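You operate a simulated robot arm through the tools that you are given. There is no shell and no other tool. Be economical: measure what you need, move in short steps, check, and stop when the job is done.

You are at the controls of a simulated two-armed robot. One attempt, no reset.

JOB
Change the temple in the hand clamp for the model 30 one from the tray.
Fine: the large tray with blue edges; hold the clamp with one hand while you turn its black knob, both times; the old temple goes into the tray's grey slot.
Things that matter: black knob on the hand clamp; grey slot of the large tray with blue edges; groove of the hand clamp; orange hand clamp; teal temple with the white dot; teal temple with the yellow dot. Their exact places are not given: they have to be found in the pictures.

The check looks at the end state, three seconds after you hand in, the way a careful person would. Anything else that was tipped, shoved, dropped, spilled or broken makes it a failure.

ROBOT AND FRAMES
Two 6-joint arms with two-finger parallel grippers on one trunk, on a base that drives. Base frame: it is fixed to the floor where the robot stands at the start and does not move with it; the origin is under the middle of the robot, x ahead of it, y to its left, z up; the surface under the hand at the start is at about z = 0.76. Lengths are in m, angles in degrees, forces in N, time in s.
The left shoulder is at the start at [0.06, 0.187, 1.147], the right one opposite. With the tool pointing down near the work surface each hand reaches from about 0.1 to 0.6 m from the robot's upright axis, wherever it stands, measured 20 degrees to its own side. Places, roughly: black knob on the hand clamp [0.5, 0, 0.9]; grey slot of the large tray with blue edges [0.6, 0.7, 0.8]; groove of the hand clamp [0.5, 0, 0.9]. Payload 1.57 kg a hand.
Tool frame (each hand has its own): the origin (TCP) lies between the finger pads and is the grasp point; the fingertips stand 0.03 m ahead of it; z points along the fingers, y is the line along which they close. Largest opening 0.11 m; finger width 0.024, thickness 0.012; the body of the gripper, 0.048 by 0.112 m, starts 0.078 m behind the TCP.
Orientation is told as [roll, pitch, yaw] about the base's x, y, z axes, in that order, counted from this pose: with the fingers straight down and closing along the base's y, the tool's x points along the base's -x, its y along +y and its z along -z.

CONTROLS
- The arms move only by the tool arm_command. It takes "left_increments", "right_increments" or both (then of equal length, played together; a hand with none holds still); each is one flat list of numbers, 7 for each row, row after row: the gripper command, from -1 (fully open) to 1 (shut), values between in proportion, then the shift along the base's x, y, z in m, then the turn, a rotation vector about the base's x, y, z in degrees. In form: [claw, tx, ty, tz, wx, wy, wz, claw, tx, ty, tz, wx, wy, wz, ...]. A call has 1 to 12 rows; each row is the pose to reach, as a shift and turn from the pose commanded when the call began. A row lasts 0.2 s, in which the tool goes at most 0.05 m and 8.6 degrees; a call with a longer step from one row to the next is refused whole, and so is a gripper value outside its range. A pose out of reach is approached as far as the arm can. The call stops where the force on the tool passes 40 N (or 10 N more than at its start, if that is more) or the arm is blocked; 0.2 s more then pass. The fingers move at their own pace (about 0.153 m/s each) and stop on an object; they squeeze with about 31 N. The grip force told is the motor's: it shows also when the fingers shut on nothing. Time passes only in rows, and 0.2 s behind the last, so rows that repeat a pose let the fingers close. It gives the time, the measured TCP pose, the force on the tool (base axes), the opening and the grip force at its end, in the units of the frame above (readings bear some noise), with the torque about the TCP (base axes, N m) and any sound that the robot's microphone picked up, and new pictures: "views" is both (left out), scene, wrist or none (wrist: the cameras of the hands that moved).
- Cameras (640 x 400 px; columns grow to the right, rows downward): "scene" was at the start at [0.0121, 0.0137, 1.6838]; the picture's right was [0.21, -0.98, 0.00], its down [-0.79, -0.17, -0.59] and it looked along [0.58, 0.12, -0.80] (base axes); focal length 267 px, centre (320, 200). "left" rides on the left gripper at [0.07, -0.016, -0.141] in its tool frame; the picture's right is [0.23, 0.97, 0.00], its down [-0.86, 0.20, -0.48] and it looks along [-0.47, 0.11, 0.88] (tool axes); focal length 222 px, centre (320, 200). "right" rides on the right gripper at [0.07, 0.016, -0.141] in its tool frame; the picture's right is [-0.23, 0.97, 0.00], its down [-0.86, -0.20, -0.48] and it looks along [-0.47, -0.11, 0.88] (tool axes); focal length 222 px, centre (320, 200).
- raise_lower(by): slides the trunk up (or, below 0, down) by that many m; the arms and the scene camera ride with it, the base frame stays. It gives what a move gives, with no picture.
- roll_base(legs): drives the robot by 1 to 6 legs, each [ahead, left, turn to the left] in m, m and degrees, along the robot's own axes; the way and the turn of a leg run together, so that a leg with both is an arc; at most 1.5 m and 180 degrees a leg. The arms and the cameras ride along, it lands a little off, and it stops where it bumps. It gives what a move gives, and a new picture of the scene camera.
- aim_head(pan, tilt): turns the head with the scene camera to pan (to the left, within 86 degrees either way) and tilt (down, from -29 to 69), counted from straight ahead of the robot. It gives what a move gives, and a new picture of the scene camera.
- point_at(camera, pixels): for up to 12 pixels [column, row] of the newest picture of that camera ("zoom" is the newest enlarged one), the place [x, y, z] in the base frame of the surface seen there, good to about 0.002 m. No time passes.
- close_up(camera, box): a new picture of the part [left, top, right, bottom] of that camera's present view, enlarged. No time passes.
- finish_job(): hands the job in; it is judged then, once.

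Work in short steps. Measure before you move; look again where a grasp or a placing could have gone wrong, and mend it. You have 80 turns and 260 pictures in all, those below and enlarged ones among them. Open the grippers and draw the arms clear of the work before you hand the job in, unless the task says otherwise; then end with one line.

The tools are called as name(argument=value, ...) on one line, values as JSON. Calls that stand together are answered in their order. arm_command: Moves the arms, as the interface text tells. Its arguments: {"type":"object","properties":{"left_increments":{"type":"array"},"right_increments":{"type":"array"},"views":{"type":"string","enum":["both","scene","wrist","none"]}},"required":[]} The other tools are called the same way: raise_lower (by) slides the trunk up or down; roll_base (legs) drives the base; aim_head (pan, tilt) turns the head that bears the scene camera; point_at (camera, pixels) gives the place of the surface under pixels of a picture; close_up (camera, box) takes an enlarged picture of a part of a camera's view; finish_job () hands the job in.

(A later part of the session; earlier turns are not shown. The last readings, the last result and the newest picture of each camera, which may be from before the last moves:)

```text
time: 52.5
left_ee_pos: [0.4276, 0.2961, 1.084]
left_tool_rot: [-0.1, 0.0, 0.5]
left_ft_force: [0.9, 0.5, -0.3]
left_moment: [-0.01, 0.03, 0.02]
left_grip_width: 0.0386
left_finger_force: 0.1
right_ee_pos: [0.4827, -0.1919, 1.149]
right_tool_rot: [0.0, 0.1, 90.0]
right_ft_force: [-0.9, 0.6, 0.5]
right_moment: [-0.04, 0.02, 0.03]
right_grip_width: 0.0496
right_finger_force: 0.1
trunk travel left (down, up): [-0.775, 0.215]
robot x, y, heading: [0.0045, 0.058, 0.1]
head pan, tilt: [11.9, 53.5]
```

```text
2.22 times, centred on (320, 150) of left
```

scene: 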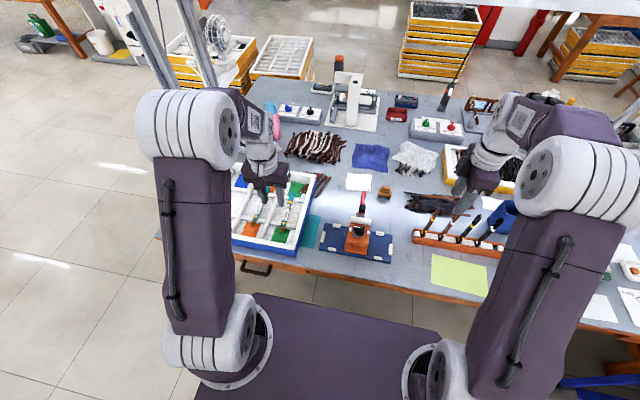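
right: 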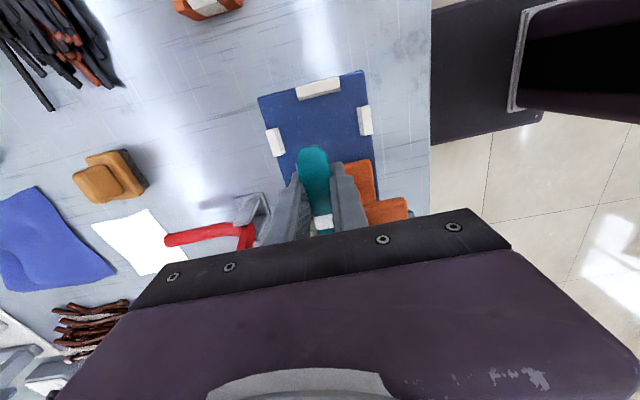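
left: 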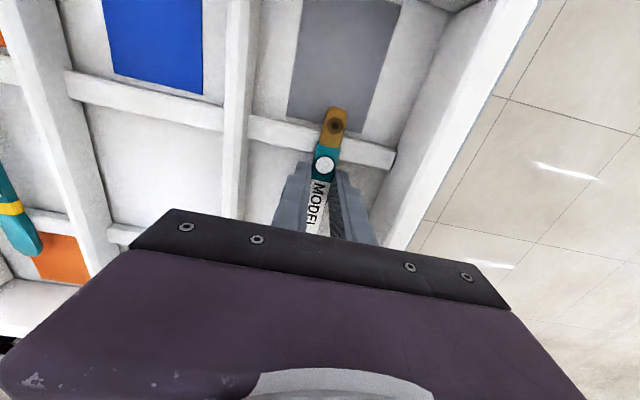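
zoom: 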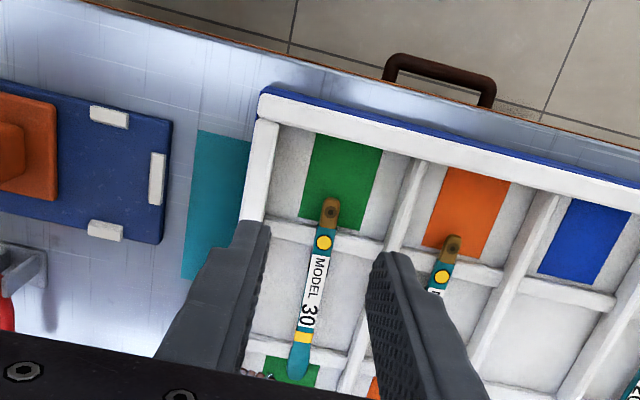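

I measure the model 30 temple and the near rail in this view.

point_at(camera="zoom", pixels=[[332, 202], [324, 242], [318, 275], [308, 275], [326, 277], [308, 315], [300, 365], [285, 228], [280, 238], [370, 243], [350, 240], [303, 335]])

```text
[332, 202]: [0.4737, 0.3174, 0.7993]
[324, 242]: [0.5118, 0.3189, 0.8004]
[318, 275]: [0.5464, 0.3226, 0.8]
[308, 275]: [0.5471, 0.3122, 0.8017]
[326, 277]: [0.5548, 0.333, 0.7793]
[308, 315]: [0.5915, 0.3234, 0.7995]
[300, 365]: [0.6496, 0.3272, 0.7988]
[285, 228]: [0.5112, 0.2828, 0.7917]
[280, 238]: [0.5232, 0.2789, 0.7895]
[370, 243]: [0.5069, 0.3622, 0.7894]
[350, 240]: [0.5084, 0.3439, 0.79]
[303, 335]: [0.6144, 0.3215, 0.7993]
```

The temple runs at about +3° yaw, hinge end at x 0.473, top at z 0.800. I go to (0.545, 0.321) and lower in two stages.

arm_command(left_increments=[0.3, 0.04, 0.009, -0.02, 0, 0, 1, 0.3, 0.08, 0.018, -0.04, 0, 0, 2, 0.3, 0.1174, 0.025, -0.06, 0, 0, 2.5, 0.3, 0.1174, 0.025, -0.105, 0, 0, 2.5, 0.3, 0.1174, 0.025, -0.15, 0, 0, 2.5, 0.3, 0.1174, 0.025, -0.195, 0, 0, 2.5, 0.3, 0.1174, 0.025, -0.235, 0, 0, 2.5, 0.3, 0.1174, 0.025, -0.235, 0, 0, 2.5], views="wrist")

close_up(camera="left", box=[240, 90, 420, 230])

point_at(camera="zoom", pixels=[[325, 70], [310, 160], [295, 250], [260, 240], [330, 250]])

```text
time: 54.4
left_ee_pos: [0.545, 0.3189, 0.85]
left_tool_rot: [0.0, -0.1, 2.9]
left_ft_force: [-0.2, -0.6, -0.6]
left_moment: [-0.03, 0.02, -0.03]
left_grip_width: 0.0386
left_finger_force: 0.1
right_ee_pos: [0.4819, -0.1922, 1.1496]
right_tool_rot: [0.1, 0.1, 90.1]
right_ft_force: [0.0, 0.0, -0.1]
right_moment: [-0.02, -0.02, 0.0]
right_grip_width: 0.0498
right_finger_force: 0.0
trunk travel left (down, up): [-0.775, 0.215]
robot x, y, heading: [0.003, 0.0552, 0.1]
head pan, tilt: [11.9, 53.5]
```

left: 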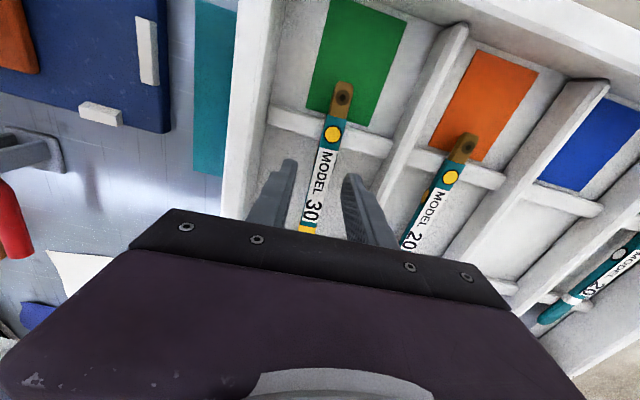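

```text
2.86 times, centred on (330, 160) of left
```

zoom: 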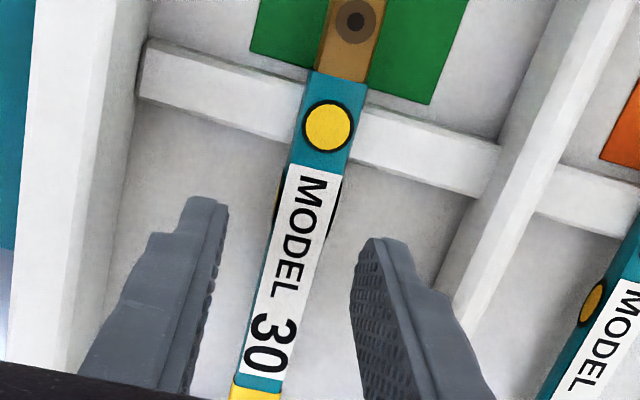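

```text
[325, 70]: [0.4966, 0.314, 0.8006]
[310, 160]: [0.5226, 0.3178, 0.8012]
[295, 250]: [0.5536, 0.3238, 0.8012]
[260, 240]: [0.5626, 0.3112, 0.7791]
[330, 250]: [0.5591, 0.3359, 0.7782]
```

Well centred. I lower to TCP z≈0.813 (tips above the floor), 2 mm to +y, and close.

arm_command(left_increments=[0.3, 0, 0.002, -0.02, 0, 0, 0, 0.3, 0, 0.002, -0.036, 0, 0, 0, 0.3, 0, 0.002, -0.036, 0, 0, 0, 1, 0, 0.002, -0.036, 0, 0, 0, 1, 0, 0.002, -0.036, 0, 0, 0, 1, 0, 0.002, -0.036, 0, 0, 0], views="wrist")

```text
time: 55.8
left_ee_pos: [0.5458, 0.321, 0.8136]
left_tool_rot: [0.0, 0.0, 2.9]
left_ft_force: [-0.9, 0.4, 0.8]
left_moment: [0.01, 0.01, -0.02]
left_grip_width: 0.0167
left_finger_force: 31.0
right_ee_pos: [0.4816, -0.1913, 1.1494]
right_tool_rot: [0.0, 0.0, 90.0]
right_ft_force: [-0.9, 0.7, 0.6]
right_moment: [-0.01, -0.02, 0.01]
right_grip_width: 0.0493
right_finger_force: 0.0
trunk travel left (down, up): [-0.775, 0.215]
robot x, y, heading: [-0.0016, 0.0586, -0.1]
head pan, tilt: [11.9, 53.5]
```

left: 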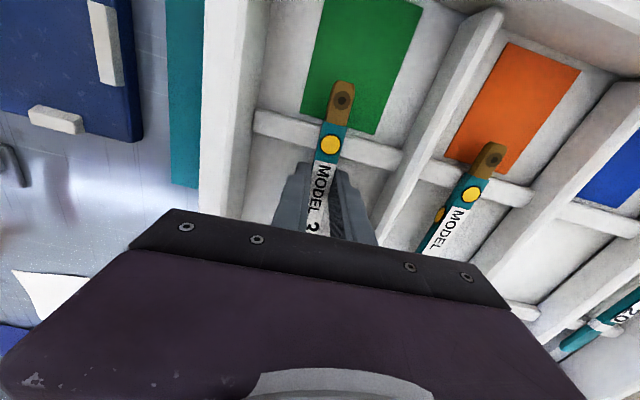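

Gripped (0.0167 m). I lift it straight out of the tray and look.

arm_command(left_increments=[1, 0, 0, 0.02, 0, 0, 0, 1, 0, 0, 0.06, 0, 0, 0, 1, 0, 0, 0.105, 0, 0, 0, 1, 0, 0, 0.15, 0, 0, 0, 1, 0, 0, 0.195, 0, 0, 0, 1, 0, 0, 0.24, 0, 0, 0, 1, 0, 0, 0.275, 0, 0, 0], views="wrist")

arm_command(left_increments=[1, -0.006, -0.022, 0, 0, 0, -8.4, 1, -0.012, -0.044, 0, 0, 0, -16.9, 1, -0.018, -0.066, 0, 0, 0, -25.3, 1, -0.024, -0.088, 0, 0, 0, -33.8, 1, -0.03, -0.11, 0, 0, 0, -42.2, 1, -0.036, -0.132, 0, 0, 0, -50.7, 1, -0.042, -0.154, 0, 0, 0, -59.1, 1, -0.048, -0.176, 0, 0, 0, -67.6, 1, -0.054, -0.198, 0, 0, 0, -76, 1, -0.06, -0.22, 0, 0, 0, -84.5, 1, -0.065, -0.241, 0, 0, 0, -92.9, 1, -0.065, -0.241, 0, 0, 0, -92.9], views="wrist")

close_up(camera="scene", box=[260, 130, 430, 260])

```text
time: 57.4
left_ee_pos: [0.5438, 0.3221, 1.0879]
left_tool_rot: [0.1, 0.0, 2.8]
left_ft_force: [0.1, 0.1, 0.1]
left_moment: [-0.02, 0.0, -0.03]
left_grip_width: 0.017
left_finger_force: 30.8
right_ee_pos: [0.4814, -0.1929, 1.1499]
right_tool_rot: [0.0, 0.0, 90.1]
right_ft_force: [0.0, -0.3, 0.7]
right_moment: [0.04, 0.0, 0.0]
right_grip_width: 0.0495
right_finger_force: 0.0
trunk travel left (down, up): [-0.775, 0.215]
robot x, y, heading: [0.001, 0.0537, 0.3]
head pan, tilt: [11.9, 53.5]
```

left: 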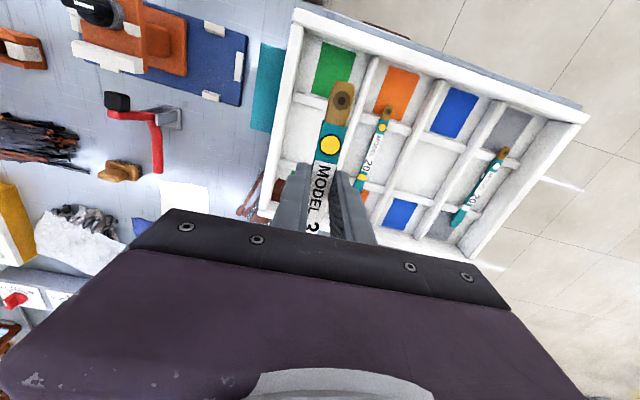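

```text
time: 60.0
left_ee_pos: [0.4791, 0.081, 1.0871]
left_tool_rot: [0.1, 0.0, -90.1]
left_ft_force: [0.1, -0.3, 0.1]
left_moment: [0.04, 0.0, -0.01]
left_grip_width: 0.017
left_finger_force: 31.4
right_ee_pos: [0.4826, -0.1928, 1.1498]
right_tool_rot: [0.0, 0.0, 90.0]
right_ft_force: [-0.7, 0.2, -0.3]
right_moment: [0.0, -0.03, -0.02]
right_grip_width: 0.0496
right_finger_force: 0.1
trunk travel left (down, up): [-0.775, 0.215]
robot x, y, heading: [-0.0011, 0.0542, 0.1]
head pan, tilt: [11.9, 53.5]
```

left: 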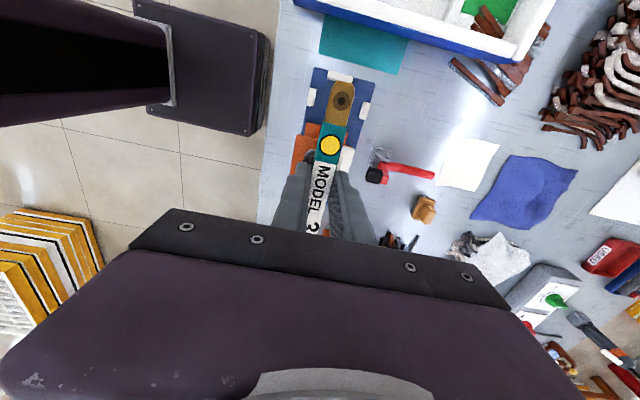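

```text
3.08 times, centred on (345, 195) of scene
```

zoom: 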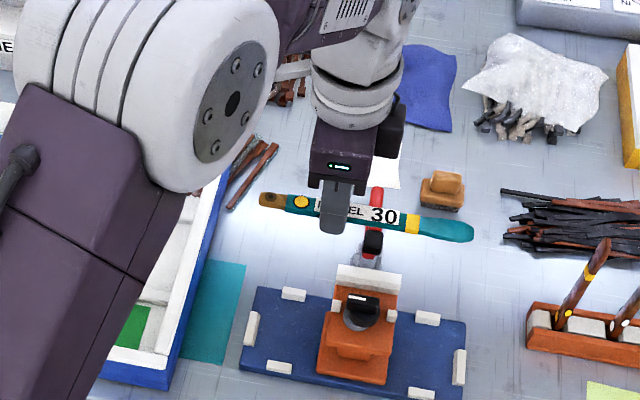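

The temple now runs along y, hinge to the left, as the old one did. I measure its tip end for the hand-over.

point_at(camera="zoom", pixels=[[470, 233], [445, 228], [445, 219], [445, 236], [412, 223], [385, 214], [300, 200], [262, 198]])

```text
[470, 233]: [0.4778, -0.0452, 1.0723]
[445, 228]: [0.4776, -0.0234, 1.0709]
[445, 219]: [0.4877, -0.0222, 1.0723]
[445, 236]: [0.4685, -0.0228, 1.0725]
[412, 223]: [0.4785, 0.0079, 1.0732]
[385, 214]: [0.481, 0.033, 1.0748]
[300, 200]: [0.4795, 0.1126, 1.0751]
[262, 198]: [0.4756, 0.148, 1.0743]
```

The tip end is at y −0.0475 and the top at 1.073. The right hand goes over it at y −0.0255 and closes.

arm_command(right_increments=[0.1, -0.001, 0.042, 0, 0, 0, 0, 0.1, -0.002, 0.084, 0, 0, 0, 0, 0.1, -0.003, 0.126, 0, 0, 0, 0, 0.1, -0.0045, 0.167, 0, 0, 0, 0, 0.1, -0.0045, 0.167, -0.035, 0, 0, 0, 0.1, -0.0045, 0.167, -0.065, 0, 0, 0, 0.1, -0.0045, 0.167, -0.085, 0, 0, 0, 0.1, -0.0045, 0.167, -0.085, 0, 0, 0, 1, -0.0045, 0.167, -0.085, 0, 0, 0, 1, -0.0045, 0.167, -0.085, 0, 0, 0], views="none")

close_up(camera="scene", box=[260, 130, 430, 260])

```text
time: 62.1
left_ee_pos: [0.4788, 0.0818, 1.0877]
left_tool_rot: [-0.1, 0.0, -89.9]
left_ft_force: [-6.7, 1.1, 5.6]
left_moment: [-0.22, 0.13, -0.28]
left_grip_width: 0.0166
left_finger_force: 31.2
right_ee_pos: [0.4787, -0.0259, 1.0642]
right_tool_rot: [0.0, 0.0, 89.9]
right_ft_force: [6.0, -0.4, -5.1]
right_moment: [-0.36, 0.01, -0.33]
right_grip_width: 0.0169
right_finger_force: 30.9
trunk travel left (down, up): [-0.775, 0.215]
robot x, y, heading: [-0.0002, 0.0539, 0.1]
head pan, tilt: [11.9, 53.5]
```

```text
3.08 times, centred on (345, 195) of scene
```

zoom: 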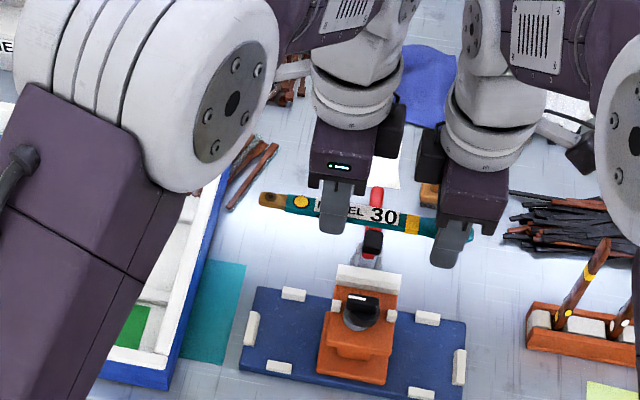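

Both hold it. Left opens, rises and withdraws to the left.

arm_command(left_increments=[0.1, 0, 0, 0, 0, 0, 0, 0.1, 0, 0, 0, 0, 0, 0, 0.1, 0, 0, 0.025, 0, 0, 0, 0.1, 0, 0.02, 0.06, 0, 0, 0, 0.1, 0, 0.06, 0.07, 0, 0, 0, 0.1, -0.01, 0.1, 0.07, 0, 0, 0, 0.1, -0.02, 0.14, 0.07, 0, 0, 0, 0.1, -0.02, 0.18, 0.07, 0, 0, 0], views="scene")

close_up(camera="scene", box=[280, 150, 430, 260])

point_at(camera="zoom", pixels=[[205, 208], [258, 215], [322, 225], [370, 235], [378, 237], [230, 220]])

```text
time: 64.0
left_ee_pos: [0.4618, 0.2626, 1.159]
left_tool_rot: [0.0, -0.1, -90.0]
left_ft_force: [0.1, -0.3, -0.9]
left_moment: [0.01, 0.01, -0.01]
left_grip_width: 0.0494
left_finger_force: 0.0
right_ee_pos: [0.4786, -0.0238, 1.0654]
right_tool_rot: [0.0, 0.1, 90.0]
right_ft_force: [-0.6, 0.0, -0.9]
right_moment: [-0.09, -0.01, 0.0]
right_grip_width: 0.0169
right_finger_force: 31.0
trunk travel left (down, up): [-0.775, 0.215]
robot x, y, heading: [-0.0012, 0.0542, -0.0]
head pan, tilt: [11.9, 53.5]
```

scene: 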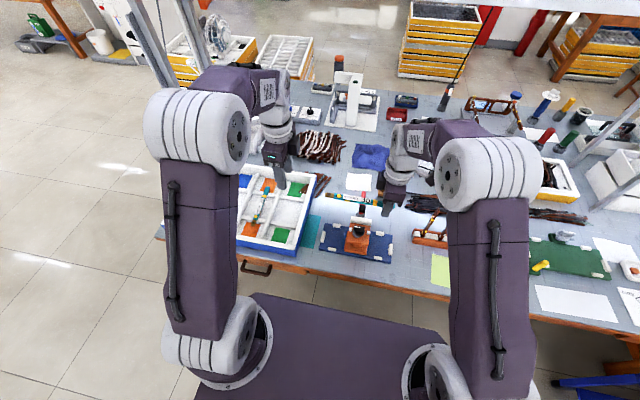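

```text
3.64 times, centred on (355, 205) of scene
```

zoom: 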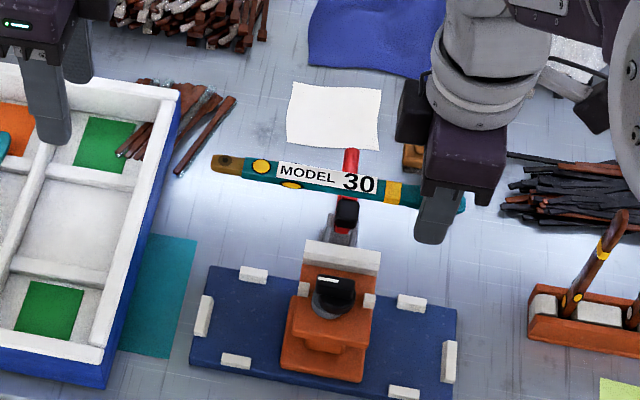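

```text
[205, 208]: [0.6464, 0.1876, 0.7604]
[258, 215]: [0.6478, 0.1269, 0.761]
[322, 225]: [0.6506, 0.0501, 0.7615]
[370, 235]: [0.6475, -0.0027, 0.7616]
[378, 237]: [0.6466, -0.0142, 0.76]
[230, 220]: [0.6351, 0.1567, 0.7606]
```

point_at(camera="zoom", pixels=[[214, 160], [261, 166], [261, 160], [261, 174], [340, 175], [340, 190], [395, 185], [395, 202], [461, 203], [303, 285], [370, 297], [340, 262]])

close_up(camera="scene", box=[335, 210, 385, 245])

```text
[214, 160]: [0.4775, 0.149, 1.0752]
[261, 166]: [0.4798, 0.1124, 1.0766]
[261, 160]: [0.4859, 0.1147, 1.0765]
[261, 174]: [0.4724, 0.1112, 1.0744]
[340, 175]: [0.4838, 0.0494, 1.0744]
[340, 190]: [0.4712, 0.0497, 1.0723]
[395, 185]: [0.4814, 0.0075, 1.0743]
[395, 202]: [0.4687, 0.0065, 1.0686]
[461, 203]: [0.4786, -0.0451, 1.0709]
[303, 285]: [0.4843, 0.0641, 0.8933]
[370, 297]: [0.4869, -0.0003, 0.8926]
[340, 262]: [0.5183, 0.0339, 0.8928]
```

```text
11.43 times, centred on (360, 228) of scene
```

zoom: 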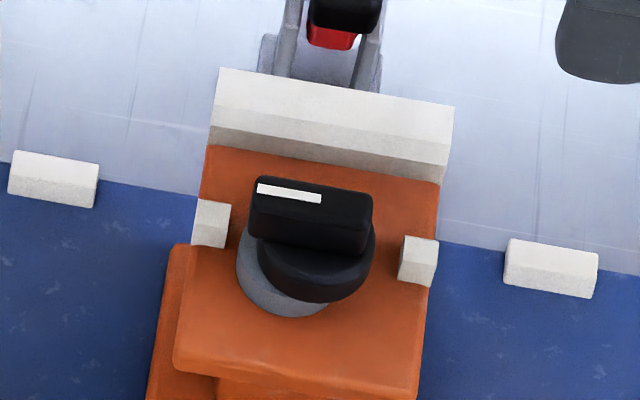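

point_at(camera="zoom", pixels=[[330, 145], [330, 160], [330, 168], [240, 155], [400, 185], [215, 205], [420, 240], [330, 175], [310, 210], [350, 200], [310, 265], [300, 310]])

point_at(camera="zoom", pixels=[[240, 138], [240, 148], [420, 168], [420, 180], [210, 200], [225, 203], [410, 238], [430, 240], [260, 165], [390, 200], [250, 260], [365, 260]])

```text
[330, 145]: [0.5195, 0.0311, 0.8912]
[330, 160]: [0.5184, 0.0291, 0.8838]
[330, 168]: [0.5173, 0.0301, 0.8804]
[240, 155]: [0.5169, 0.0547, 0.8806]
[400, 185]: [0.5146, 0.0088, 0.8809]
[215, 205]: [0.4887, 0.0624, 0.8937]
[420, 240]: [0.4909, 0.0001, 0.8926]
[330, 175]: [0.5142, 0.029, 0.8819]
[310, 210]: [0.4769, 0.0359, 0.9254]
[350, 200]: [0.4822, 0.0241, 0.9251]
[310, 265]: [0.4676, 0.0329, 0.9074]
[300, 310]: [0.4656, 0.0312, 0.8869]
```

```text
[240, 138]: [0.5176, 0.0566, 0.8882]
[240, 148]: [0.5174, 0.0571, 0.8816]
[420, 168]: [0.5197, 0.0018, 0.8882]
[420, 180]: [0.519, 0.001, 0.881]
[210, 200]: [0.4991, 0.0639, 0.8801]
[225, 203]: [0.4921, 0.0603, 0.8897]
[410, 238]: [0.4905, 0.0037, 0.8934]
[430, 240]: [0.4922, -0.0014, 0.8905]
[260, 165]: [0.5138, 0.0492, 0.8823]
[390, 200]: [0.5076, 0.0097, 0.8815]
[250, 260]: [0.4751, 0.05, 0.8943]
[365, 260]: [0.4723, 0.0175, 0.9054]
```

The groove lies between x 0.492 (posts) and 0.518 (block), with its floor at z 0.8815. I bring the temple over it (centre x 0.506, y 0.034), take out its 1° tilt, and stop above to check.

arm_command(right_increments=[1, 0.014, -0.009, 0, -0.5, 0, 0, 1, 0.028, -0.0185, 0, -1, 0, 0, 1, 0.028, -0.0185, -0.04, -1, 0, 0, 1, 0.028, -0.0185, -0.08, -1, 0, 0, 1, 0.028, -0.0185, -0.115, -1, 0, 0, 1, 0.028, -0.0185, -0.135, -1, 0, 0, 1, 0.028, -0.0185, -0.135, -1, 0, 0], views="none")

close_up(camera="scene", box=[320, 190, 400, 250])

```text
time: 65.5
left_ee_pos: [0.4616, 0.2608, 1.1591]
left_tool_rot: [0.0, 0.0, -90.1]
left_ft_force: [-0.3, -0.6, -0.1]
left_moment: [0.02, 0.01, 0.01]
left_grip_width: 0.0497
left_finger_force: 0.1
right_ee_pos: [0.5065, -0.0423, 0.9294]
right_tool_rot: [0.0, 1.0, 90.0]
right_ft_force: [-0.4, 0.2, 0.1]
right_moment: [-0.07, 0.01, 0.0]
right_grip_width: 0.0171
right_finger_force: 31.3
trunk travel left (down, up): [-0.775, 0.215]
robot x, y, heading: [0.0022, 0.0578, 0.3]
head pan, tilt: [11.9, 53.5]
```

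```text
6.67 times, centred on (360, 220) of scene
```

zoom: 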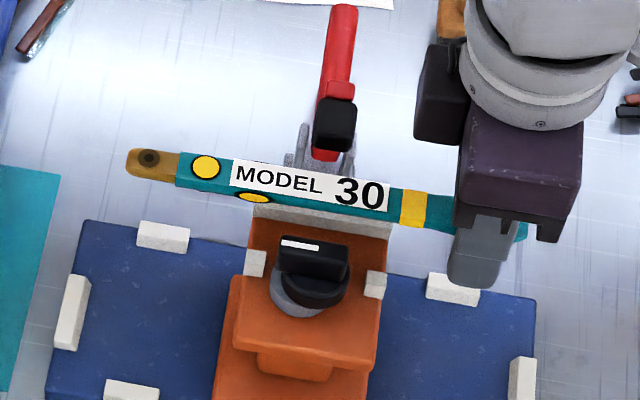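

point_at(camera="zoom", pixels=[[130, 162], [205, 167], [205, 153], [205, 184], [320, 185], [320, 170], [320, 204], [412, 208], [412, 192], [412, 224], [525, 230]])

```text
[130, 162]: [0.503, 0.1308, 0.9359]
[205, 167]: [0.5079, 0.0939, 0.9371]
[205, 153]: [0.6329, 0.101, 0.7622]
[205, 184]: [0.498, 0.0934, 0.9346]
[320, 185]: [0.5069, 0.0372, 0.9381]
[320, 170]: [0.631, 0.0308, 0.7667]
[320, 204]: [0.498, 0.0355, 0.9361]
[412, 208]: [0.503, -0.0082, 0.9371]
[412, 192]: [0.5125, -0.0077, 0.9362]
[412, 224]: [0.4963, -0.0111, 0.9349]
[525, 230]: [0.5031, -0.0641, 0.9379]
```

Level and centred: near edge at x 0.497–0.498, centre y 0.033, bottom at about 0.927. I lower it 45 mm into the groove.

arm_command(right_increments=[1, 0.0008, 0, -0.015, 0, 0, 0, 1, 0.0008, 0, -0.03, 0, 0, 0, 1, 0.0008, 0, -0.04, 0, 0, 0, 1, 0.0008, 0, -0.044, 0, 0, 0, 1, 0.0008, 0, -0.0455, 0, 0, 0, 1, 0.0008, 0, -0.0455, 0, 0, 0], views="none")

close_up(camera="scene", box=[320, 200, 400, 260])

point_at(camera="zoom", pixels=[[140, 160], [210, 165], [330, 185], [410, 205], [510, 225], [250, 150]])

```text
time: 67.0
left_ee_pos: [0.4612, 0.2608, 1.1588]
left_tool_rot: [0.0, 0.0, -90.1]
left_ft_force: [1.0, 0.0, 0.2]
left_moment: [0.0, -0.01, 0.0]
left_grip_width: 0.0496
left_finger_force: 0.0
right_ee_pos: [0.5063, -0.0436, 0.8838]
right_tool_rot: [-0.1, 1.0, 90.0]
right_ft_force: [0.0, 0.7, 0.5]
right_moment: [-0.06, 0.01, 0.01]
right_grip_width: 0.0172
right_finger_force: 31.6
trunk travel left (down, up): [-0.775, 0.215]
robot x, y, heading: [0.0006, 0.0547, -0.1]
head pan, tilt: [11.9, 53.5]
```

```text
6.67 times, centred on (360, 230) of scene
```

zoom: 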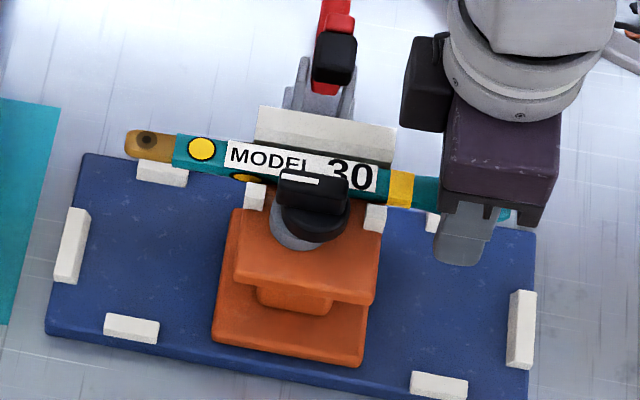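

```text
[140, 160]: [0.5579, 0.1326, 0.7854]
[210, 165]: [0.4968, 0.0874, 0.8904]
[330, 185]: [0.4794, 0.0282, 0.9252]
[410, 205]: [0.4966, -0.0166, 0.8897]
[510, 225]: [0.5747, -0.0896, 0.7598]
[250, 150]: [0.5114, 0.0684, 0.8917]
```

The top is now at about 0.891, with no contact force yet. I lower 2 mm more to seat it, and check the force.

arm_command(right_increments=[1, 0, 0, -0.001, 0, 0, 0, 1, 0, 0, -0.002, 0, 0, 0, 1, 0, 0, -0.002, 0, 0, 0], views="none")

point_at(camera="scene", pixels=[[345, 222]])

```text
time: 67.8
left_ee_pos: [0.4598, 0.2604, 1.1591]
left_tool_rot: [0.1, -0.1, -90.0]
left_ft_force: [0.9, 0.5, 0.5]
left_moment: [-0.01, 0.0, -0.02]
left_grip_width: 0.0495
left_finger_force: 0.0
right_ee_pos: [0.5075, -0.0431, 0.8824]
right_tool_rot: [-0.1, 1.0, 89.9]
right_ft_force: [1.2, 1.5, 7.5]
right_moment: [0.89, -0.03, -0.2]
right_grip_width: 0.0172
right_finger_force: 31.0
trunk travel left (down, up): [-0.775, 0.215]
robot x, y, heading: [-0.003, 0.0507, -0.0]
head pan, tilt: [11.9, 53.5]
```

```text
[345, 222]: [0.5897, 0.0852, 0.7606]
```

Contact is felt (7.5 N), so it is seated. I release and lift the right hand away, then look.

arm_command(right_increments=[0.3, 0, 0, 0.0005, 0, 0, 0, 0.3, 0, 0, 0.0005, 0, 0, 0, 0.3, 0, 0, 0.02, 0, 0, 0, 0.3, 0, 0, 0.06, 0, 0, 0, 0.3, 0, 0, 0.1, 0, 0, 0, 0.3, 0, -0.03, 0.135, 0.5, 0, 0, 0.3, -0.01, -0.06, 0.165, 1, 0, 0], views="scene")

close_up(camera="scene", box=[320, 200, 400, 260])

point_at(camera="zoom", pixels=[[130, 143], [201, 149], [201, 138], [201, 162], [330, 165], [400, 188], [400, 175], [400, 202], [450, 197], [510, 212], [300, 180], [310, 195]])

```text
time: 69.3
left_ee_pos: [0.4595, 0.2584, 1.1583]
left_tool_rot: [0.0, 0.1, -89.9]
left_ft_force: [-0.1, -0.2, 0.2]
left_moment: [0.04, 0.0, 0.02]
left_grip_width: 0.0494
left_finger_force: 0.1
right_ee_pos: [0.4967, -0.1042, 1.0458]
right_tool_rot: [0.0, 0.0, 90.0]
right_ft_force: [-0.2, 0.0, 0.6]
right_moment: [0.03, 0.0, -0.04]
right_grip_width: 0.0385
right_finger_force: 0.0
trunk travel left (down, up): [-0.775, 0.215]
robot x, y, heading: [-0.0004, 0.0507, -0.0]
head pan, tilt: [11.9, 53.5]
```

scene: 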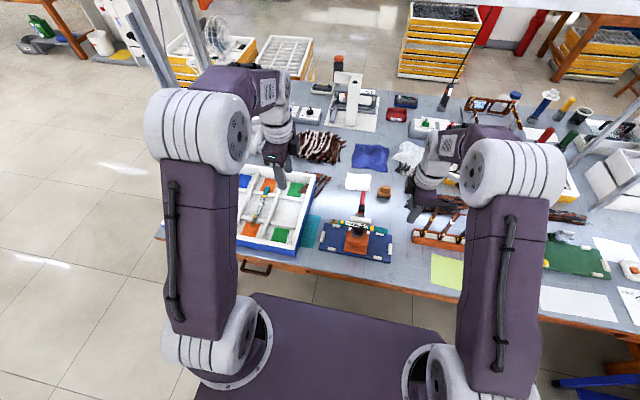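

```text
6.67 times, centred on (360, 230) of scene
```

zoom: 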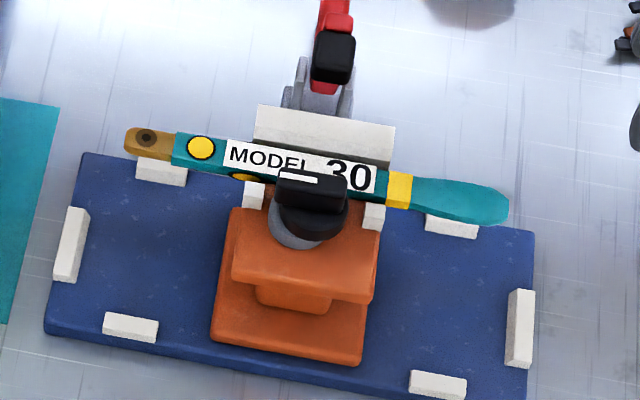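

```text
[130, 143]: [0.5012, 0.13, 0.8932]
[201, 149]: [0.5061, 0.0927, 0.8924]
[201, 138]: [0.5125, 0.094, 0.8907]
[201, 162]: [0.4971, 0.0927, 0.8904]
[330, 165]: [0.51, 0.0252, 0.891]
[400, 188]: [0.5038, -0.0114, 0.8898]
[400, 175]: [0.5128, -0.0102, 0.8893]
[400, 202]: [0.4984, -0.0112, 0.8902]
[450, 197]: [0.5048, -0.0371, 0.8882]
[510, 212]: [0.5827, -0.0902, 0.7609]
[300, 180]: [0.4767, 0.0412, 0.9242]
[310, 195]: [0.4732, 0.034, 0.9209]
```

The new temple sits in the groove, level and centred, where the old one was. I bring the left hand back to the holding pre-grasp (roll −35) along the earlier path.

arm_command(left_increments=[-0.88, 0.006, -0.01, -0.015, -7, 0, 0, -0.88, 0.012, -0.02, -0.03, -14, 0, 0, -0.88, 0.018, -0.03, -0.045, -21, 0, 0, -0.88, 0.024, -0.04, -0.06, -28, 0, 0, -0.88, 0.0305, -0.05, -0.075, -35, 0, 0, -0.88, 0.0305, -0.078, -0.11, -35, 0, 0, -0.88, 0.0305, -0.105, -0.145, -35, 0, 0, -0.88, 0.0305, -0.132, -0.18, -35, 0, 0, -0.88, 0.0305, -0.16, -0.218, -35, 0, 0, -0.88, 0.0305, -0.16, -0.218, -35, 0, 0], views="wrist")

close_up(camera="left", box=[220, 50, 440, 230])

point_at(camera="zoom", pixels=[[170, 255], [165, 245], [440, 300], [360, 130]])

```text
time: 71.5
left_ee_pos: [0.4889, 0.1025, 0.9367]
left_tool_rot: [0.1, -35.0, -90.0]
left_ft_force: [-0.7, 0.1, -0.3]
left_moment: [0.0, 0.01, 0.0]
left_grip_width: 0.1035
left_finger_force: 0.1
right_ee_pos: [0.4971, -0.1024, 1.0452]
right_tool_rot: [0.0, 0.1, 90.0]
right_ft_force: [-0.1, -0.7, -0.6]
right_moment: [-0.01, -0.01, 0.0]
right_grip_width: 0.0385
right_finger_force: 0.2
trunk travel left (down, up): [-0.775, 0.215]
robot x, y, heading: [-0.0002, 0.0562, -0.1]
head pan, tilt: [11.9, 53.5]
```

left: 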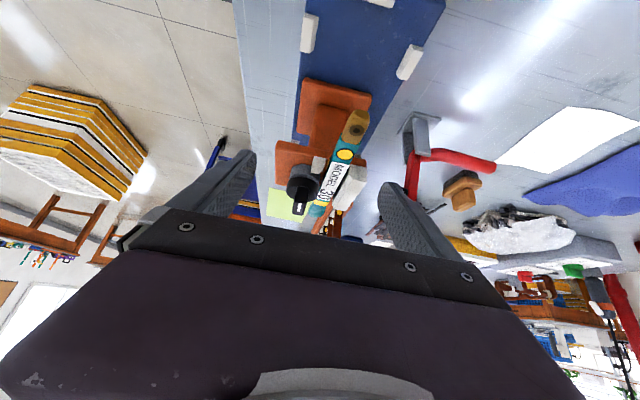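

```text
2.22 times, centred on (330, 140) of left
```

zoom: 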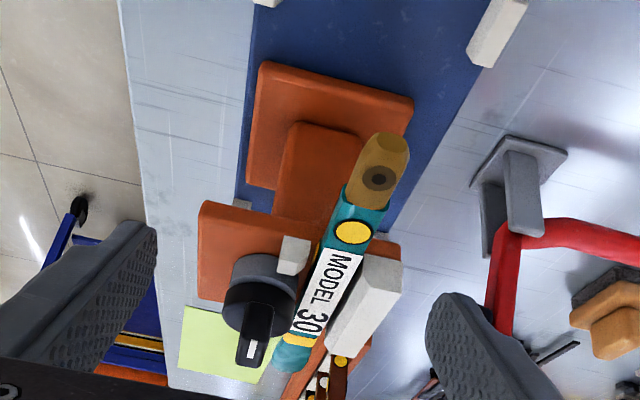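

```text
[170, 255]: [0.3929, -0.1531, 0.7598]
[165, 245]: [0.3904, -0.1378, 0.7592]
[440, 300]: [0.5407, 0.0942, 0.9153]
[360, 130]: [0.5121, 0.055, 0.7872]
```

Same view as before. I advance along the axis to the earlier holding place and close on the head.

arm_command(left_increments=[-0.88, 0.001, -0.01, 0, 0, 0, 0, -0.88, 0.001, -0.026, -0.022, 0, 0, 0, -0.88, 0.001, -0.041, -0.044, 0, 0, 0, -0.88, 0.001, -0.0555, -0.065, 0, 0, 0, -0.88, 0.001, -0.0555, -0.065, 0, 0, 0, 1, 0.001, -0.0555, -0.065, 0, 0, 0, 1, 0.001, -0.0555, -0.065, 0, 0, 0, 1, 0.001, -0.0555, -0.065, 0, 0, 0], views="wrist")

close_up(camera="scene", box=[325, 195, 395, 250])

point_at(camera="zoom", pixels=[[275, 200], [300, 200], [320, 205], [345, 210], [310, 190], [310, 220], [300, 250], [420, 200]])

```text
time: 73.3
left_ee_pos: [0.4896, 0.046, 0.8749]
left_tool_rot: [0.0, -35.1, -90.0]
left_ft_force: [0.9, -1.0, 0.1]
left_moment: [-0.18, -0.13, -0.01]
left_grip_width: 0.0921
left_finger_force: 31.1
right_ee_pos: [0.4974, -0.1029, 1.0447]
right_tool_rot: [0.0, 0.0, 89.9]
right_ft_force: [-0.9, 0.0, -0.5]
right_moment: [-0.01, 0.01, 0.02]
right_grip_width: 0.0386
right_finger_force: 0.1
trunk travel left (down, up): [-0.775, 0.215]
robot x, y, heading: [-0.0001, 0.0551, 0.2]
head pan, tilt: [11.9, 53.5]
```

left: 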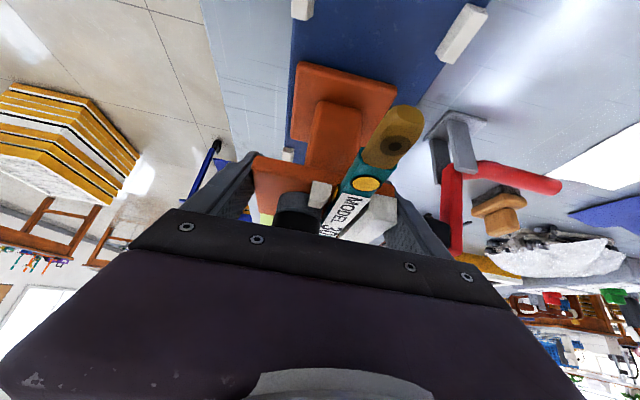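

```text
7.27 times, centred on (360, 222) of scene
```

zoom: 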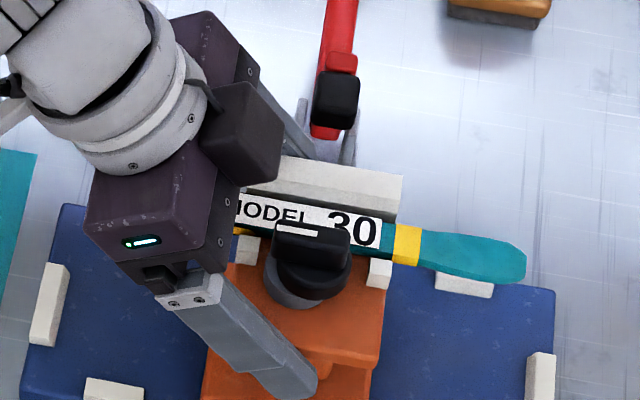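

```text
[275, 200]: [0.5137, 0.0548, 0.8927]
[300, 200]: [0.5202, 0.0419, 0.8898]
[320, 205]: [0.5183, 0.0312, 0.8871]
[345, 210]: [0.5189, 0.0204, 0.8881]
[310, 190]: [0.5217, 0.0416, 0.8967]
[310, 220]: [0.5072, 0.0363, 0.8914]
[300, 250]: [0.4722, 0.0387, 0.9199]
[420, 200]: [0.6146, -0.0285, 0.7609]
```

The clamp is held again (0.0921 m, 31 N). I bring the right hand, still at yaw 90, back over the lever by reversing its earlier exit, and grip it.

arm_command(right_increments=[0.45, -0.005, 0.03, 0.01, 0, 0, 0, 0.45, -0.01, 0.065, 0.01, 0, 0, 0, 0.45, -0.015, 0.1, 0.0, 0, 0, 0, 0.45, -0.0197, 0.1355, -0.01, 0, 0, 0, 0.45, -0.0197, 0.1355, -0.05, 0, 0, 0, 0.45, -0.0197, 0.1355, -0.085, 0, 0, 0, 0.45, -0.0197, 0.1355, -0.104, 0, 0, 0, 0.45, -0.0197, 0.1355, -0.104, 0, 0, 0, 1, -0.0197, 0.1355, -0.104, 0, 0, 0, 1, -0.0197, 0.1355, -0.104, 0, 0, 0], views="wrist")

close_up(camera="right", box=[240, 80, 400, 220])

```text
time: 75.5
left_ee_pos: [0.4899, 0.0469, 0.8748]
left_tool_rot: [-0.2, -35.0, -90.0]
left_ft_force: [-15.2, 2.8, 10.9]
left_moment: [-0.13, -0.55, -0.21]
left_grip_width: 0.0919
left_finger_force: 31.2
right_ee_pos: [0.4781, 0.0313, 0.9438]
right_tool_rot: [-0.2, -0.1, 90.0]
right_ft_force: [15.1, -2.0, -8.9]
right_moment: [-0.09, -0.45, -0.02]
right_grip_width: 0.0125
right_finger_force: 29.4
trunk travel left (down, up): [-0.775, 0.215]
robot x, y, heading: [0.0015, 0.055, 0.2]
head pan, tilt: [11.9, 53.5]
```

right: 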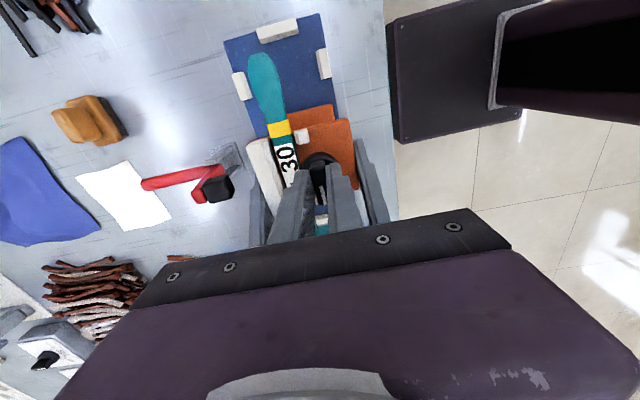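

```text
2.86 times, centred on (320, 150) of right
```

zoom: 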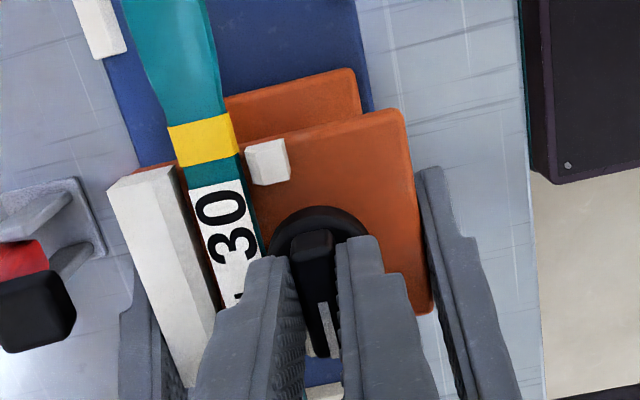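

The lever is gripped. I ease the side load and turn clockwise, first 45°.

arm_command(right_increments=[1, 0.0012, 0, -0.0008, 0, 0, -5, 1, 0.0012, 0, -0.0008, 0, 0, -13, 1, 0.0012, 0, -0.0008, 0, 0, -21, 1, 0.0012, 0, -0.0008, 0, 0, -29, 1, 0.0012, 0, -0.0008, 0, 0, -37, 1, 0.0012, 0, -0.0008, 0, 0, -45, 1, 0.0012, 0, -0.0008, 0, 0, -45], views="none")

```text
time: 77.2
left_ee_pos: [0.4902, 0.0452, 0.8757]
left_tool_rot: [0.0, -34.9, -90.0]
left_ft_force: [4.2, -11.2, -22.3]
left_moment: [0.41, 0.32, 0.1]
left_grip_width: 0.0919
left_finger_force: 31.0
right_ee_pos: [0.4777, 0.0324, 0.943]
right_tool_rot: [0.0, 0.0, 44.9]
right_ft_force: [-6.1, 9.0, 28.3]
right_moment: [0.26, 0.19, 0.0]
right_grip_width: 0.0125
right_finger_force: 29.7
trunk travel left (down, up): [-0.775, 0.215]
robot x, y, heading: [-0.0004, 0.0536, -0.1]
head pan, tilt: [11.9, 53.5]
```

At 45° the hand is pressing down (28 N), so I raise it slightly and turn on to 82°.

arm_command(right_increments=[1, -0.0005, 0.0006, 0.0014, 0, 0, -3, 1, -0.0005, 0.0006, 0.0014, 0, 0, -11, 1, -0.0005, 0.0006, 0.0014, 0, 0, -19, 1, -0.0005, 0.0006, 0.0014, 0, 0, -27, 1, -0.0005, 0.0006, 0.0014, 0, 0, -35, 1, -0.0005, 0.0006, 0.0014, 0, 0, -37, 1, -0.0005, 0.0006, 0.0014, 0, 0, -37], views="none")

```text
time: 78.8
left_ee_pos: [0.4912, 0.0461, 0.8748]
left_tool_rot: [0.3, -35.0, -90.1]
left_ft_force: [15.6, 5.4, -2.2]
left_moment: [-0.16, 0.31, 0.05]
left_grip_width: 0.0917
left_finger_force: 31.5
right_ee_pos: [0.4765, 0.0328, 0.9428]
right_tool_rot: [-0.1, 0.3, 7.9]
right_ft_force: [-14.1, -5.7, 2.8]
right_moment: [-0.12, 0.73, 0.0]
right_grip_width: 0.0125
right_finger_force: 29.3
trunk travel left (down, up): [-0.775, 0.215]
robot x, y, heading: [0.0047, 0.0523, 0.0]
head pan, tilt: [11.9, 53.5]
```

No stop yet. I turn the last 9° back to the original pointing.

arm_command(right_increments=[1, -0.001, -0.0003, 0, 0, 0, -4, 1, -0.001, -0.0003, 0, 0, 0, -8, 1, -0.001, -0.0003, 0, 0, 0, -9, 1, -0.001, -0.0003, 0, 0, 0, -9], views="wrist")

close_up(camera="right", box=[240, 80, 400, 220])

```text
time: 79.8
left_ee_pos: [0.4917, 0.0457, 0.8764]
left_tool_rot: [-0.1, -35.2, -89.8]
left_ft_force: [15.4, -3.0, 7.5]
left_moment: [0.03, 0.47, 0.13]
left_grip_width: 0.0917
left_finger_force: 31.4
right_ee_pos: [0.4757, 0.0312, 0.9418]
right_tool_rot: [0.0, 0.2, -1.0]
right_ft_force: [-15.4, 3.7, -7.8]
right_moment: [0.16, 0.76, 0.14]
right_grip_width: 0.0125
right_finger_force: 29.2
trunk travel left (down, up): [-0.775, 0.215]
robot x, y, heading: [-0.0002, 0.0552, -0.3]
head pan, tilt: [11.9, 53.5]
```

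right: 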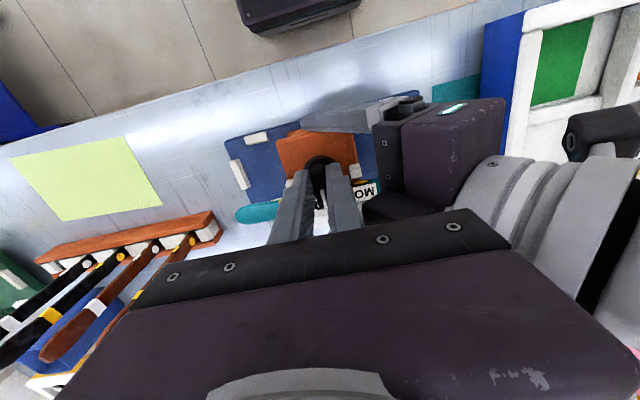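

```text
2.86 times, centred on (320, 150) of right
```

zoom: 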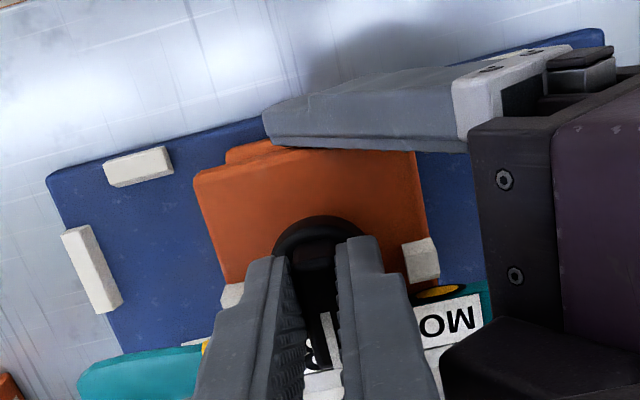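

The lever is back at its original pointing, with a small reaction torque. I open the right hand, lift it away and look.

arm_command(right_increments=[0.45, 0.001, 0, 0, 0, 0, 0, 0.45, 0.001, 0, 0, 0, 0, 0, 0.45, 0.001, 0, 0.03, 0, 0, 0, 0.45, 0, 0, 0.07, 0, 0, 0, 0.45, 0, -0.03, 0.105, 0, 0, 0, 0.45, 0, -0.07, 0.13, 0, 0, 0, 0.45, 0, -0.11, 0.15, 0, 0, 0, 0.45, -0.02, -0.15, 0.17, 0, 0, 0], views="scene")

close_up(camera="scene", box=[325, 200, 395, 255])

point_at(camera="zoom", pixels=[[300, 170], [300, 185], [300, 200], [295, 225], [430, 215], [500, 225], [405, 205], [250, 175]])

```text
time: 81.5
left_ee_pos: [0.4906, 0.0458, 0.8756]
left_tool_rot: [0.0, -34.8, -90.0]
left_ft_force: [-0.4, 1.0, 1.7]
left_moment: [-0.09, 0.24, -0.02]
left_grip_width: 0.0918
left_finger_force: 30.9
right_ee_pos: [0.4552, -0.1159, 1.1151]
right_tool_rot: [0.1, 0.0, -1.0]
right_ft_force: [-0.6, -0.8, -0.5]
right_moment: [0.0, -0.02, -0.01]
right_grip_width: 0.0301
right_finger_force: 0.1
trunk travel left (down, up): [-0.775, 0.215]
robot x, y, heading: [0.0013, 0.0537, 0.0]
head pan, tilt: [11.9, 53.5]
```

scene: 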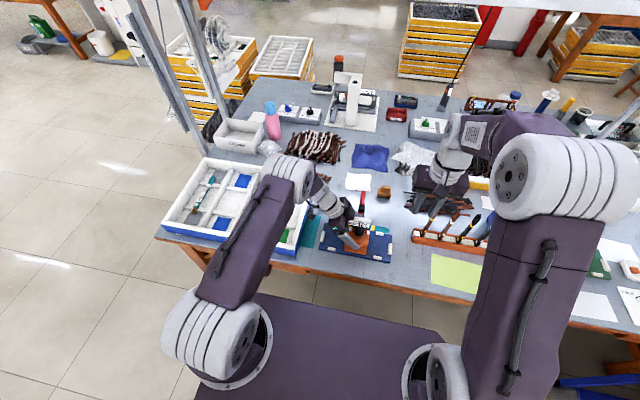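

```text
7.27 times, centred on (360, 228) of scene
```

zoom: 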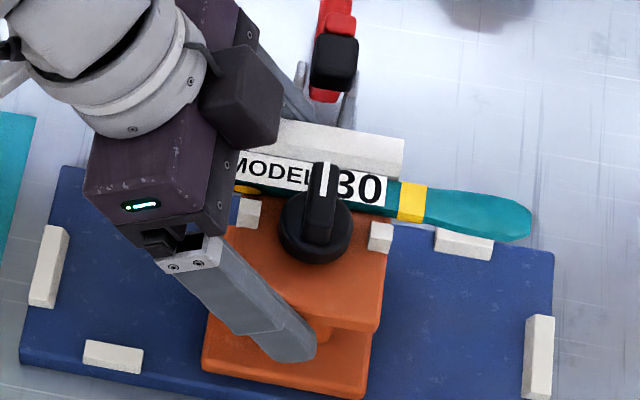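

```text
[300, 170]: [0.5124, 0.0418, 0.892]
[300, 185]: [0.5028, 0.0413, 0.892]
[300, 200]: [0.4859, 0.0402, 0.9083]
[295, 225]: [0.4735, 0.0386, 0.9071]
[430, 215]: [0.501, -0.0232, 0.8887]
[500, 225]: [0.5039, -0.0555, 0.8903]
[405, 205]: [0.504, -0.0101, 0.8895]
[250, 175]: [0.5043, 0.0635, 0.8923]
```

The knob looks just as it did at the start: pointer over the temple, grey shaft no longer showing. I open the left hand and withdraw it along its axis.

arm_command(left_increments=[-0.88, 0, 0, 0, 0, 0, 0, -0.88, 0, 0, 0, 0, 0, 0, -0.88, 0, 0.017, 0.024, 0, 0, 0, -0.88, 0, 0.04, 0.057, 0, 0, 0, -0.88, 0, 0.063, 0.09, 0, 0, 0, -0.88, 0, 0.086, 0.123, 0, 0, 0, -0.88, 0, 0.115, 0.163, 0, 0, 0, -0.88, -0.01, 0.145, 0.2, 0, 0, 0, -0.88, -0.03, 0.18, 0.22, 0, 0, 0, -0.88, -0.06, 0.2, 0.25, 0, 0, 0], views="scene")

close_up(camera="scene", box=[315, 195, 400, 260])

point_at(camera="zoom", pixels=[[170, 175], [225, 180], [500, 240], [420, 220], [320, 180], [310, 230]])

```text
time: 83.8
left_ee_pos: [0.429, 0.2454, 1.1273]
left_tool_rot: [0.0, -35.0, -90.0]
left_ft_force: [-0.2, -0.9, 0.0]
left_moment: [0.02, -0.01, -0.01]
left_grip_width: 0.1033
left_finger_force: 0.0
right_ee_pos: [0.4559, -0.1145, 1.1162]
right_tool_rot: [-0.1, -0.1, -1.0]
right_ft_force: [-0.2, 0.1, 0.6]
right_moment: [0.02, 0.01, 0.0]
right_grip_width: 0.0302
right_finger_force: 0.0
trunk travel left (down, up): [-0.775, 0.215]
robot x, y, heading: [0.001, 0.0559, 0.2]
head pan, tilt: [11.9, 53.5]
```

scene: 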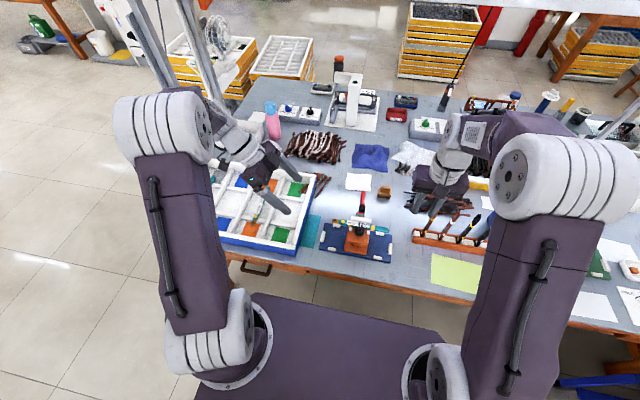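

```text
6.15 times, centred on (358, 228) of scene
```

zoom: 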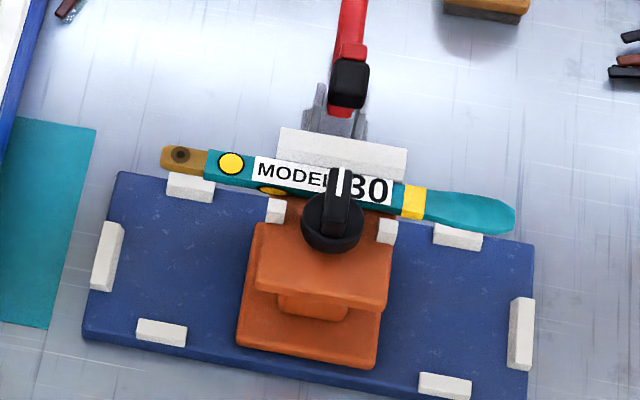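

```text
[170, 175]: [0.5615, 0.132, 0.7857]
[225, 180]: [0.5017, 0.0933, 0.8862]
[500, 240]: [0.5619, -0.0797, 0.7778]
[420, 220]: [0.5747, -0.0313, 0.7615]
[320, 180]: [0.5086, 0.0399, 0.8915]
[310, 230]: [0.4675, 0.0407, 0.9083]
```

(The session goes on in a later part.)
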